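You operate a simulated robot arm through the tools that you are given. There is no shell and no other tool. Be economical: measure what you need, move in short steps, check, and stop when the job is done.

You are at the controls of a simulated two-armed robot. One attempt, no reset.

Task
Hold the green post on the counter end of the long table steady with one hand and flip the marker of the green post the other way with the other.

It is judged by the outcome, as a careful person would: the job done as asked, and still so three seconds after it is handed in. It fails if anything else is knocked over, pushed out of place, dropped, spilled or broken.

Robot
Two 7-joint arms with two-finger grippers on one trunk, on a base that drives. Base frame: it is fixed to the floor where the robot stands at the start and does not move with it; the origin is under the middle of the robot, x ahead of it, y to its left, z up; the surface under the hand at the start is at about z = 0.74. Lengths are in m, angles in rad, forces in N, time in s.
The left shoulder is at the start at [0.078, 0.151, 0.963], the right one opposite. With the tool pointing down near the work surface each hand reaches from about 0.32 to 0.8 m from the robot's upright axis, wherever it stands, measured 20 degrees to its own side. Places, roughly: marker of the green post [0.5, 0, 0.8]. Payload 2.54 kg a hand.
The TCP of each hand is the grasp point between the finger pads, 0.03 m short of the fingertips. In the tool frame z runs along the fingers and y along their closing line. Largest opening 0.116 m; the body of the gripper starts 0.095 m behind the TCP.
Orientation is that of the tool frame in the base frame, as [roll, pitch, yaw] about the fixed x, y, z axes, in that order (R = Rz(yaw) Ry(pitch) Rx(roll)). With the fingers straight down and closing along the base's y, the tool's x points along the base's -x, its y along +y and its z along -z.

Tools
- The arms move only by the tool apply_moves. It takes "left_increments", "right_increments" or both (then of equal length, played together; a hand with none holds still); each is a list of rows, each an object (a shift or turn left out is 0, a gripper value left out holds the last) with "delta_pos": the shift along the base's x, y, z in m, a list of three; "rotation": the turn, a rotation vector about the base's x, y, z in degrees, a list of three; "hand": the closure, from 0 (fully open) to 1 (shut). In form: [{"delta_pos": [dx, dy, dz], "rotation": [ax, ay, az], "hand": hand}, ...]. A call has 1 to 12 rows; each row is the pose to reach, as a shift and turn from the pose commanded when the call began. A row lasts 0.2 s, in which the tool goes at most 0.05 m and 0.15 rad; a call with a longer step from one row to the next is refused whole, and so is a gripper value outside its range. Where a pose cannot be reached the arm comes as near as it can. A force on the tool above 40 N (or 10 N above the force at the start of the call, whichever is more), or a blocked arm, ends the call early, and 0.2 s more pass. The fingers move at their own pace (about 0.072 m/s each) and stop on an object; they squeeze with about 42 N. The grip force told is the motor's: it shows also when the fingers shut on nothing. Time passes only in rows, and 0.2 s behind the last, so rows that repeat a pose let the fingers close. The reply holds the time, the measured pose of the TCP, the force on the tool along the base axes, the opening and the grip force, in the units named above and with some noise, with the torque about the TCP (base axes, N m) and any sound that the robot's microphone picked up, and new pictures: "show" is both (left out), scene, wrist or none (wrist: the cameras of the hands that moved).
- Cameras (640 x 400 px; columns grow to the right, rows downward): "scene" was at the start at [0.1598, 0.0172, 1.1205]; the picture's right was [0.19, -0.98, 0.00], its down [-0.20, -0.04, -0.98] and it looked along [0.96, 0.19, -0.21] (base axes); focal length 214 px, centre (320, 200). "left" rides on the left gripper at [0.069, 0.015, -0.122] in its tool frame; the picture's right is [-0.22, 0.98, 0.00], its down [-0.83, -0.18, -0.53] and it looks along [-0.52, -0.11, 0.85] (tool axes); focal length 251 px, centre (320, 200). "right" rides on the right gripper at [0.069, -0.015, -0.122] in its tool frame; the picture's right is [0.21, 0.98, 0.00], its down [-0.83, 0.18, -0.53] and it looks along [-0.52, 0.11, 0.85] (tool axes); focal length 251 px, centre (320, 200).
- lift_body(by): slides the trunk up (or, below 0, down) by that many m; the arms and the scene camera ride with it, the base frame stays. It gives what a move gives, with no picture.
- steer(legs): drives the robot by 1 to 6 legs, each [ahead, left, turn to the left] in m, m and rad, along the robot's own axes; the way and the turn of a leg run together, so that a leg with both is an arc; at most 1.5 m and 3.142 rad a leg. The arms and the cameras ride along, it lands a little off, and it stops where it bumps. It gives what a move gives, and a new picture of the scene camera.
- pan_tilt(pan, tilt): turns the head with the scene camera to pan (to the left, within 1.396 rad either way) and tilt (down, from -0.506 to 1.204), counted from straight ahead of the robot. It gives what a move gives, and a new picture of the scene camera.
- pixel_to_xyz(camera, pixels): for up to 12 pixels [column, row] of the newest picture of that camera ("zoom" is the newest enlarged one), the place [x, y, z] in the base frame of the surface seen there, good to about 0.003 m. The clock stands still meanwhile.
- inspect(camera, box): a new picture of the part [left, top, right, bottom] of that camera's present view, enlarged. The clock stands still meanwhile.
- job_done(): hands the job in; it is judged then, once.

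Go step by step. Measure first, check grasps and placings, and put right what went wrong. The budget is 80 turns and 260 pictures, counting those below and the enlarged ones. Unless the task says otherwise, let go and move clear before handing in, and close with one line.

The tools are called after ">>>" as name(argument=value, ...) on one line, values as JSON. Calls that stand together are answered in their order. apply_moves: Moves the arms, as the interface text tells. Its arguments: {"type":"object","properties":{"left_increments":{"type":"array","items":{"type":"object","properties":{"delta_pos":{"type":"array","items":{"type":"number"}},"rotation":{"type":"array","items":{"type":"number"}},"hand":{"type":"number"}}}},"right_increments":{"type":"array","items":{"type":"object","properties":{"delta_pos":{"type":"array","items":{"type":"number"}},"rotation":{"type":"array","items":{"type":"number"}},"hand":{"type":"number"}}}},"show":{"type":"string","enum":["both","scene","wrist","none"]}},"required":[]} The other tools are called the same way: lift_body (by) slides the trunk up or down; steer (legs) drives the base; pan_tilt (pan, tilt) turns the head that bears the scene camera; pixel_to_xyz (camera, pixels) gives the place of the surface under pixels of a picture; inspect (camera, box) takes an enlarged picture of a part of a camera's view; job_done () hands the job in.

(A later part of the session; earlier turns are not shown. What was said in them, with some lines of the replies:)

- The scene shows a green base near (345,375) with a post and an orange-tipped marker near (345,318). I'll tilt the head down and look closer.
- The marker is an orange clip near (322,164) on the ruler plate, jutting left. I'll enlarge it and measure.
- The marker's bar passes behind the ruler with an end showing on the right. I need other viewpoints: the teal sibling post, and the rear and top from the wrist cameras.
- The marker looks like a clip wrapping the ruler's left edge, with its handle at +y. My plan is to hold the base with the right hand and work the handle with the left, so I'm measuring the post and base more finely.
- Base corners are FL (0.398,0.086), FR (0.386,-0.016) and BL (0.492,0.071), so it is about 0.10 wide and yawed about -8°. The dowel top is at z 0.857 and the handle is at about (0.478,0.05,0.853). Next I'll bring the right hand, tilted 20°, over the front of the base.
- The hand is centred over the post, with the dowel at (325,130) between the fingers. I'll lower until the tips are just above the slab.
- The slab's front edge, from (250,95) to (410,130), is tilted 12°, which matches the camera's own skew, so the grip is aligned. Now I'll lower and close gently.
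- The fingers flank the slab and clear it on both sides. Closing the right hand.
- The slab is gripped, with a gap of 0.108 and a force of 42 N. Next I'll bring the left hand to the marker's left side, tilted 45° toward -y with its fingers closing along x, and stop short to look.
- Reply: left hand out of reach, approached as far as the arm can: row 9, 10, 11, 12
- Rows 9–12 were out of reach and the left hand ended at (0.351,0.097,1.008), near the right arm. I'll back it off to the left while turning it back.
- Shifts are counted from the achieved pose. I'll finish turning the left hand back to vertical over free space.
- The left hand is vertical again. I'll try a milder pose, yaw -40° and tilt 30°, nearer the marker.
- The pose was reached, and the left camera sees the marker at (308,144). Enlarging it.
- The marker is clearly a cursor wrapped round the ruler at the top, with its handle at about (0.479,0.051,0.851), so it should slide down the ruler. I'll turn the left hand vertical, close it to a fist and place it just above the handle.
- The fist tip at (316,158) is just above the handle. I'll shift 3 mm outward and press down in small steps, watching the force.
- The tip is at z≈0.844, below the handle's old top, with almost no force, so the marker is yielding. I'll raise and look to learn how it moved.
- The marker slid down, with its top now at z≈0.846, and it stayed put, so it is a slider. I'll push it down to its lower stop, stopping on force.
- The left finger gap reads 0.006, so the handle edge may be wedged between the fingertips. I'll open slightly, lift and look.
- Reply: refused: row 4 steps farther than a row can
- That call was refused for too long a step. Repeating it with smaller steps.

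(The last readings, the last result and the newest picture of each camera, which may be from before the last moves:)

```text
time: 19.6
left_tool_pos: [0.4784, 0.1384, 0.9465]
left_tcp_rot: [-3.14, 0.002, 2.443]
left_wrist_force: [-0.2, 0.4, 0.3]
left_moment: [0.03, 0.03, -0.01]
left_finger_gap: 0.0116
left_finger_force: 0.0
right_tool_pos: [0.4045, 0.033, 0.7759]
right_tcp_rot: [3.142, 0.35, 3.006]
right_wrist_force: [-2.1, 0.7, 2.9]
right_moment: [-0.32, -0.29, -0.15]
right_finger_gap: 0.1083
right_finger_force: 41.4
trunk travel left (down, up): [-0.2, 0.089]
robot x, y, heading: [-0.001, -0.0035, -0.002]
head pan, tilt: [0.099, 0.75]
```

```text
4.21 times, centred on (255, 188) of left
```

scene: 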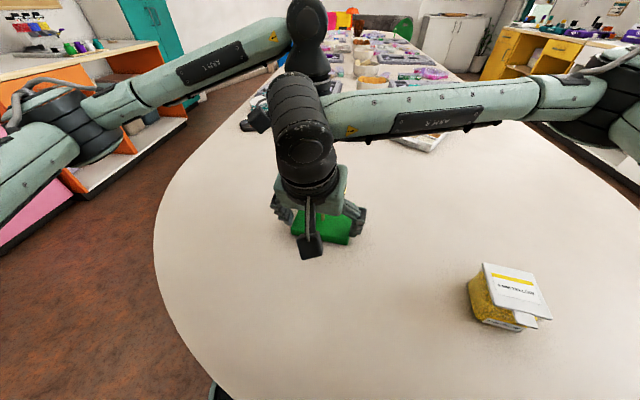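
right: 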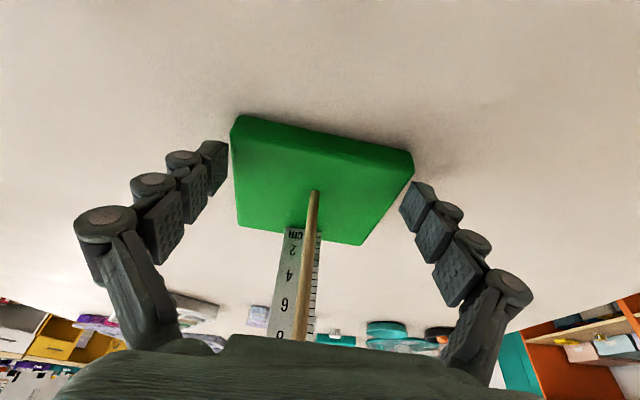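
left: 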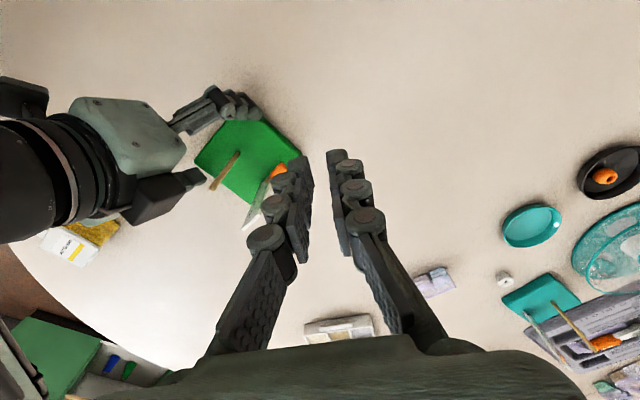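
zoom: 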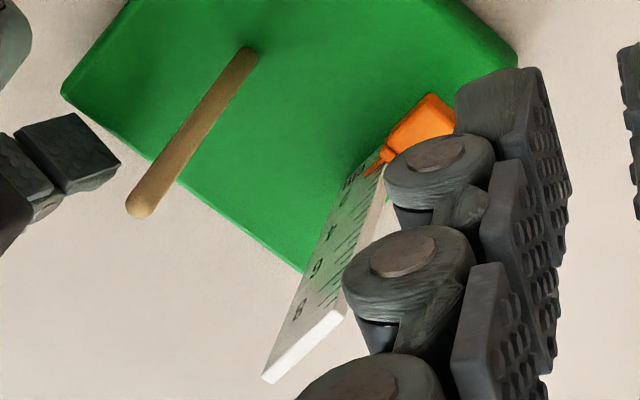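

The marker is now near the ruler's bottom. I'll move the left hand further aside for a clear view.

>>> apply_moves(left_increments=[{"delta_pos": [0, 0.04, 0.0], "hand": 1}, {"delta_pos": [0, 0.06, 0.0]}, {"delta_pos": [0, 0.06, 0.0]}], show="wrist")

>>> inspect(camera="left", box=[190, 140, 280, 240])

```text
time: 20.4
left_tool_pos: [0.4792, 0.1981, 0.9473]
left_tcp_rot: [-3.141, 0.001, 2.441]
left_wrist_force: [-0.1, 0.3, 1.0]
left_moment: [0.01, -0.01, 0.0]
left_finger_gap: 0.0
left_finger_force: 28.3
right_tool_pos: [0.4041, 0.0334, 0.7756]
right_tcp_rot: [3.141, 0.35, 3.007]
right_wrist_force: [-1.0, 0.4, 1.2]
right_moment: [-0.05, 0.04, 0.08]
right_finger_gap: 0.1081
right_finger_force: 41.3
trunk travel left (down, up): [-0.2, 0.089]
robot x, y, heading: [-0.0004, -0.0024, -0.0]
head pan, tilt: [0.099, 0.75]
```

left: 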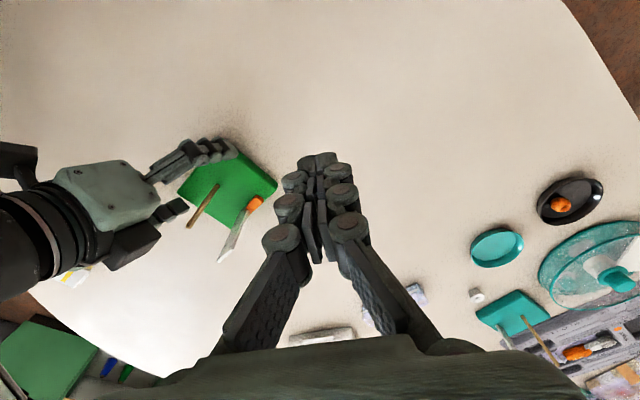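

```text
4.00 times, centred on (235, 190) of left
```

zoom: 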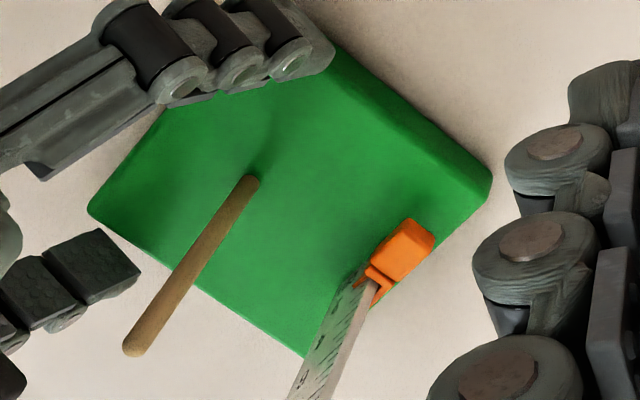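

>>> pixel_to_xyz(camera="left", pixels=[[254, 202], [252, 205], [257, 198], [247, 211], [262, 190], [235, 190]])

>>> inspect(camera="left", box=[230, 180, 275, 225])

```text
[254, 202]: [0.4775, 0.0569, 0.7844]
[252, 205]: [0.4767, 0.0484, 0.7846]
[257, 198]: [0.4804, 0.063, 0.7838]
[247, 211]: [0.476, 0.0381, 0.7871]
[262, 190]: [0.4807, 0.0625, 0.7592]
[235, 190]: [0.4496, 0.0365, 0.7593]
```

```text
8.89 times, centred on (252, 202) of left
```

zoom: 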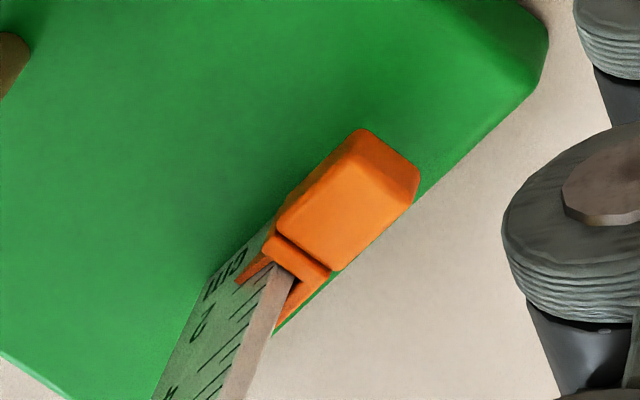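

The handle top is at z 0.785 and the slab top is at 0.76, so there may be about 1 cm left to its stop. I'll press further in small steps.

>>> apply_moves(left_increments=[{"delta_pos": [0, -0.04, -0.02]}, {"delta_pos": [0.0, -0.08, -0.045]}, {"delta_pos": [0.0, -0.115, -0.07]}, {"delta_pos": [0.0, -0.141, -0.1]}, {"delta_pos": [0.0, -0.141, -0.12]}, {"delta_pos": [0.0, -0.141, -0.13]}, {"delta_pos": [0.0, -0.141, -0.134]}, {"delta_pos": [0.0, -0.141, -0.137]}, {"delta_pos": [0.0, -0.141, -0.14]}], show="wrist")

```text
time: 22.4
left_tool_pos: [0.4803, 0.057, 0.8086]
left_tcp_rot: [3.141, 0.003, 2.442]
left_wrist_force: [-0.3, -0.1, -0.2]
left_moment: [-0.01, 0.0, 0.0]
left_finger_gap: 0.006
left_finger_force: 28.5
right_tool_pos: [0.4046, 0.0331, 0.7757]
right_tcp_rot: [-3.141, 0.35, 3.007]
right_wrist_force: [-0.2, -0.3, -0.1]
right_moment: [0.06, 0.02, -0.12]
right_finger_gap: 0.1084
right_finger_force: 41.5
trunk travel left (down, up): [-0.2, 0.089]
robot x, y, heading: [-0.0024, 0.0021, -0.0]
head pan, tilt: [0.099, 0.75]
```

left: 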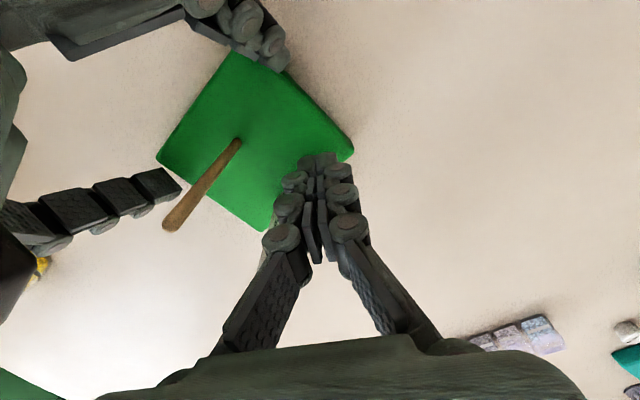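

There is still no resistance with the tip at z≈0.779. Continuing in 2 mm steps.

>>> apply_moves(left_increments=[{"delta_pos": [0, 0, -0.002]}, {"delta_pos": [0, 0, -0.004]}, {"delta_pos": [0, 0, -0.006]}, {"delta_pos": [0, 0, -0.008]}], show="none")

```text
time: 23.4
left_tool_pos: [0.4785, 0.0569, 0.8004]
left_tcp_rot: [-3.142, 0.002, 2.443]
left_wrist_force: [-2.0, 1.8, 21.0]
left_moment: [0.0, 0.03, 0.02]
left_finger_gap: 0.0057
left_finger_force: 28.6
right_tool_pos: [0.404, 0.0333, 0.7745]
right_tcp_rot: [3.141, 0.35, 3.007]
right_wrist_force: [5.5, 1.1, -3.5]
right_moment: [0.14, 0.28, -0.03]
right_finger_gap: 0.1081
right_finger_force: 42.1
trunk travel left (down, up): [-0.2, 0.089]
robot x, y, heading: [0.0005, -0.0016, 0.001]
head pan, tilt: [0.099, 0.75]
```

The push now meets 21 N, so the lower stop is reached. I'll lift straight off, opening the fingers a little first, and look.

>>> apply_moves(left_increments=[{"delta_pos": [0, 0, 0.004], "hand": 0.92}, {"delta_pos": [0, 0.002, 0.008], "hand": 0.92}, {"delta_pos": [0, 0.003, 0.045]}, {"delta_pos": [0, 0.03, 0.08]}, {"delta_pos": [0, 0.06, 0.11]}, {"delta_pos": [0, 0.1, 0.135]}, {"delta_pos": [0, 0.14, 0.145]}], show="wrist")

>>> inspect(camera="left", box=[190, 140, 280, 240])

```text
time: 25.0
left_tool_pos: [0.4776, 0.1953, 0.9441]
left_tcp_rot: [-3.139, 0.002, 2.443]
left_wrist_force: [-0.2, 0.2, 0.0]
left_moment: [-0.02, 0.01, 0.04]
left_finger_gap: 0.0093
left_finger_force: 0.0
right_tool_pos: [0.4034, 0.0326, 0.7756]
right_tcp_rot: [-3.141, 0.348, 3.007]
right_wrist_force: [-1.4, 1.2, 0.8]
right_moment: [-0.29, -0.22, 0.04]
right_finger_gap: 0.1082
right_finger_force: 42.1
trunk travel left (down, up): [-0.2, 0.089]
robot x, y, heading: [0.0005, 0.0011, 0.003]
head pan, tilt: [0.099, 0.75]
```

left: 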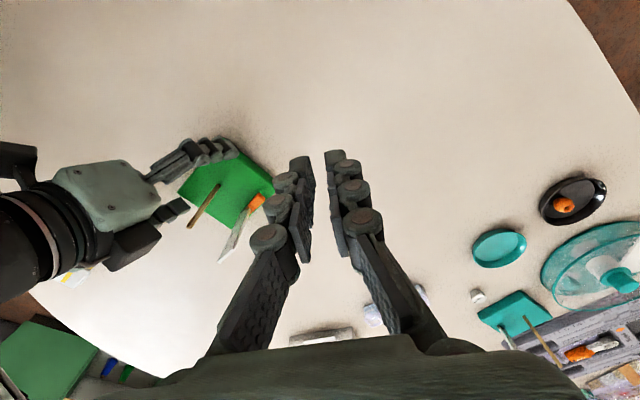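

```text
4.00 times, centred on (235, 190) of left
```

zoom: 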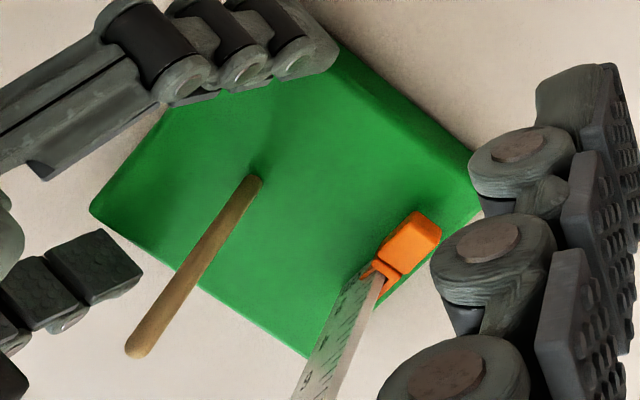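

The marker sits low on the ruler at (256,201). I'll measure it.

>>> pixel_to_xyz(camera="left", pixels=[[256, 201], [253, 204], [259, 196], [247, 214], [235, 190]])

>>> inspect(camera="left", box=[230, 180, 275, 225])

```text
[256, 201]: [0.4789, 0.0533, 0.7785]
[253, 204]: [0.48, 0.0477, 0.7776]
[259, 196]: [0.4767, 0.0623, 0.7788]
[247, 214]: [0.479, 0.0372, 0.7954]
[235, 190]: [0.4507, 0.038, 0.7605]
```

```text
8.89 times, centred on (252, 202) of left
```

zoom: 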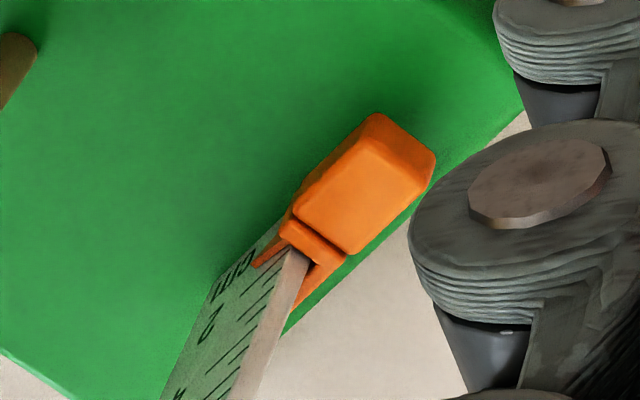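

The marker top is at 0.778, but the push went to about 0.769, so lifting while opening may have dragged it up. I'll press again slightly further from the ruler (y 0.062), then lift without rubbing.

>>> apply_moves(left_increments=[{"delta_pos": [0.001, -0.04, -0.02], "hand": 1}, {"delta_pos": [0.002, -0.08, -0.045]}, {"delta_pos": [0.002, -0.115, -0.07]}, {"delta_pos": [0.002, -0.133, -0.1]}, {"delta_pos": [0.002, -0.133, -0.12]}, {"delta_pos": [0.002, -0.133, -0.13]}, {"delta_pos": [0.002, -0.133, -0.135]}, {"delta_pos": [0.002, -0.133, -0.138]}, {"delta_pos": [0.002, -0.133, -0.141]}], show="wrist")

```text
time: 27.0
left_tool_pos: [0.4807, 0.0631, 0.8034]
left_tcp_rot: [3.139, 0.005, 2.442]
left_wrist_force: [-0.4, 0.3, 9.1]
left_moment: [-0.06, 0.01, -0.03]
left_finger_gap: 0.0059
left_finger_force: 28.5
right_tool_pos: [0.4054, 0.0337, 0.7752]
right_tcp_rot: [-3.141, 0.349, 3.007]
right_wrist_force: [1.9, 0.8, 0.3]
right_moment: [0.0, 0.2, 0.0]
right_finger_gap: 0.1082
right_finger_force: 42.7
trunk travel left (down, up): [-0.2, 0.089]
robot x, y, heading: [-0.0002, -0.0011, -0.004]
head pan, tilt: [0.099, 0.75]
```

left: 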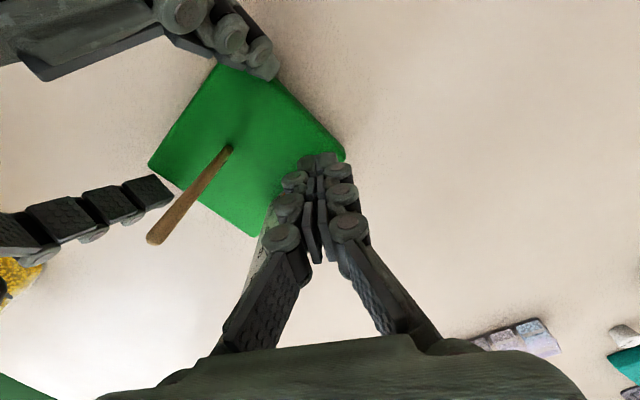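

Resistance (9 N) returns at the same height. The handle is about 15 mm tall, so with its top at 0.778 its underside is at the slab and it is at the lower stop. I'll open in place, then lift away.

>>> apply_moves(left_increments=[{"delta_pos": [0, 0, 0.001], "hand": 0.92}, {"delta_pos": [0, 0.001, 0.001], "hand": 0.9}, {"delta_pos": [0, 0.001, 0.01]}, {"delta_pos": [0, 0.003, 0.045]}, {"delta_pos": [0, 0.03, 0.08]}, {"delta_pos": [0, 0.06, 0.11]}, {"delta_pos": [0, 0.1, 0.135]}, {"delta_pos": [0, 0.14, 0.145], "hand": 1}], show="wrist")

>>> inspect(camera="left", box=[230, 180, 275, 225])

>>> pixel_to_xyz(camera="left", pixels=[[256, 201], [254, 202], [252, 204], [250, 205]])

```text
time: 28.8
left_tool_pos: [0.4802, 0.2037, 0.9482]
left_tcp_rot: [3.14, 0.003, 2.445]
left_wrist_force: [-0.2, -1.8, -0.7]
left_moment: [-0.03, 0.01, 0.01]
left_finger_gap: 0.0
left_finger_force: 28.9
right_tool_pos: [0.4048, 0.0332, 0.7747]
right_tcp_rot: [-3.141, 0.349, 3.006]
right_wrist_force: [-1.2, 1.5, 2.0]
right_moment: [-0.36, -0.21, 0.05]
right_finger_gap: 0.1084
right_finger_force: 41.9
trunk travel left (down, up): [-0.2, 0.089]
robot x, y, heading: [-0.0009, -0.0007, -0.001]
head pan, tilt: [0.099, 0.75]
```

left: 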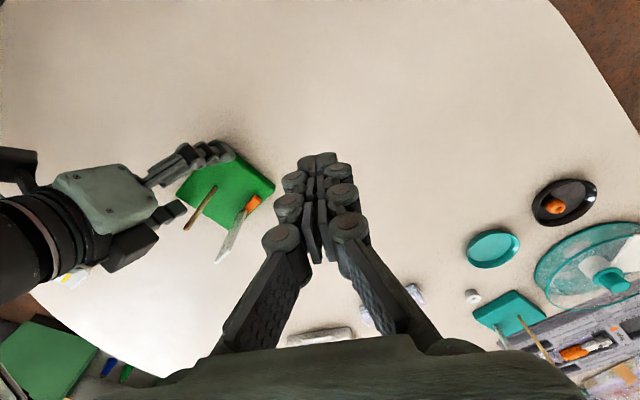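

```text
8.89 times, centred on (252, 202) of left
```

zoom: 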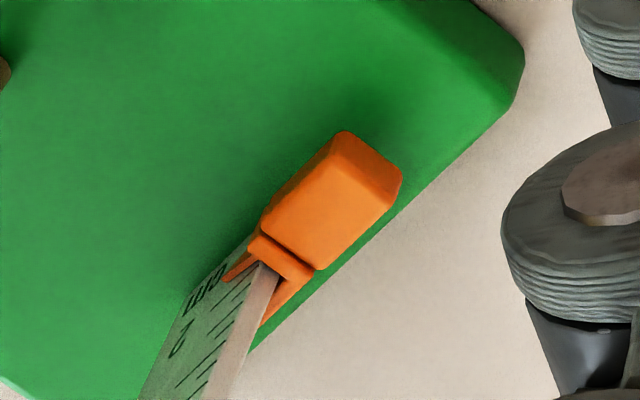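

```text
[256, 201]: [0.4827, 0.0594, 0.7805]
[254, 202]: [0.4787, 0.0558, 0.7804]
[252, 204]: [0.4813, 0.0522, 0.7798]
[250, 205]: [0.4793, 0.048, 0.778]
```

The marker top stays at z≈0.779, at the bottom end, and the base hasn't moved. Now I'll move the left hand away and release the right straight up.

>>> apply_moves(left_increments=[{"delta_pos": [0, 0.02, 0.02]}, {"delta_pos": [0, 0.04, 0.04]}, {"delta_pos": [0, 0.06, 0.06]}, {"delta_pos": [0, 0.06, 0.08]}, {"delta_pos": [0, 0.06, 0.1]}, {"delta_pos": [0, 0.06, 0.1]}, {"delta_pos": [0, 0.06, 0.1]}, {"delta_pos": [0, 0.06, 0.1]}, {"delta_pos": [0, 0.06, 0.1]}, {"delta_pos": [0, 0.06, 0.1]}, {"delta_pos": [0, 0.06, 0.1]}], right_increments=[{"hand": 0.15}, {"hand": 0}, {"hand": 0}, {"delta_pos": [0, 0, 0.03]}, {"delta_pos": [0, 0, 0.07]}, {"delta_pos": [0, 0, 0.115]}, {"delta_pos": [0, 0, 0.16]}, {"delta_pos": [0, -0.04, 0.19]}, {"delta_pos": [0, -0.085, 0.2]}, {"delta_pos": [-0.01, -0.13, 0.21]}, {"delta_pos": [-0.02, -0.17, 0.22]}])

>>> inspect(camera="scene", box=[280, 150, 376, 250])

>>> pixel_to_xyz(camera="zoom", pixels=[[172, 318], [395, 360], [235, 185], [297, 127], [270, 188]])

```text
time: 31.2
left_tool_pos: [0.4753, 0.2567, 1.0441]
left_tcp_rot: [3.139, 0.003, 2.448]
left_wrist_force: [0.0, -0.5, -0.5]
left_moment: [-0.01, -0.01, 0.01]
left_finger_gap: 0.0002
left_finger_force: 28.4
left hand out of reach, approached as far as the arm can: row 5, 6, 7, 8, 9, 10, 11
right_tool_pos: [0.3848, -0.1385, 0.9951]
right_tcp_rot: [3.141, 0.348, 3.008]
right_wrist_force: [-0.1, 0.6, 0.0]
right_moment: [0.0, -0.01, 0.02]
right_finger_gap: 0.116
right_finger_force: 0.1
trunk travel left (down, up): [-0.2, 0.089]
robot x, y, heading: [0.0015, -0.0001, 0.0]
head pan, tilt: [0.099, 0.75]
```

scene: 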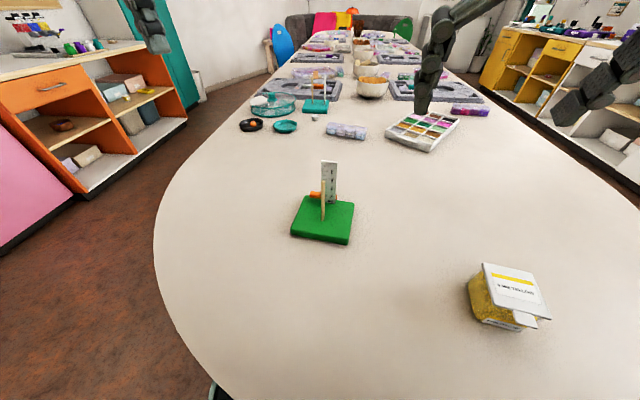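
right: 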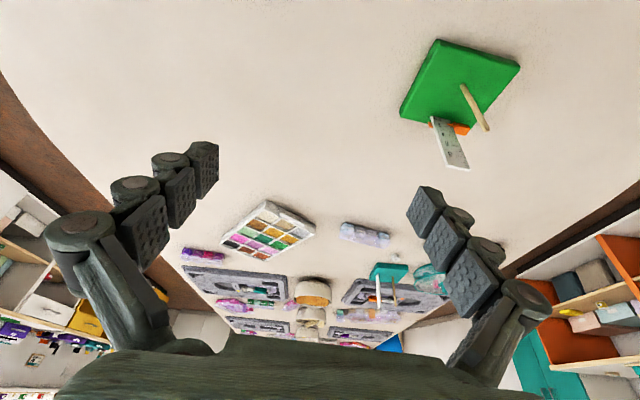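
left: 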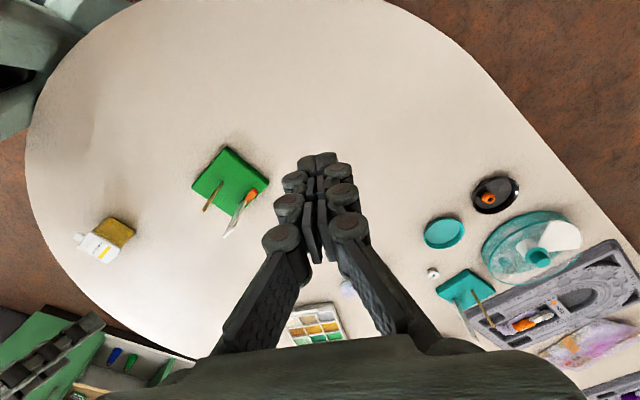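

```text
4.00 times, centred on (328, 200) of scene
```

zoom: 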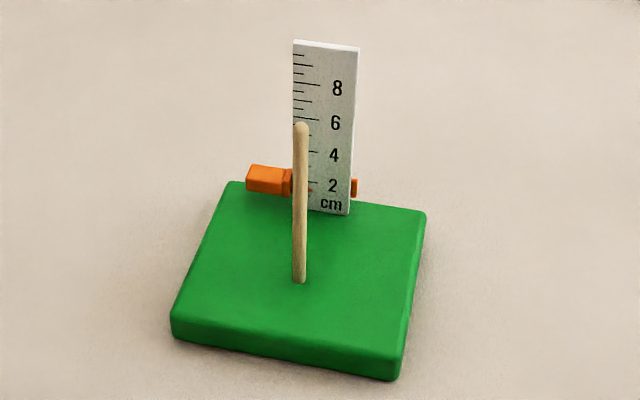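

```text
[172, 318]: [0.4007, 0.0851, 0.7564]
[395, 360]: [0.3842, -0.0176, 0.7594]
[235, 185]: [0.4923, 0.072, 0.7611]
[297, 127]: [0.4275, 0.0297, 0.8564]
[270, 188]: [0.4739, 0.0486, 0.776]
```

The marker now sits at the low end of the ruler (pixel (270,180) of the enlarged view), the post stands where it was, and both hands are clear. Handing it in.

>>> job_done()

```text
The job is handed in.
```

I held the green post by its base with the right hand and, with the left, slid its orange marker from the top of the ruler down to its lower stop. I took "flip the other way" to mean this, because the marker only slides along the ruler. The post stayed in place and nothing else was touched.
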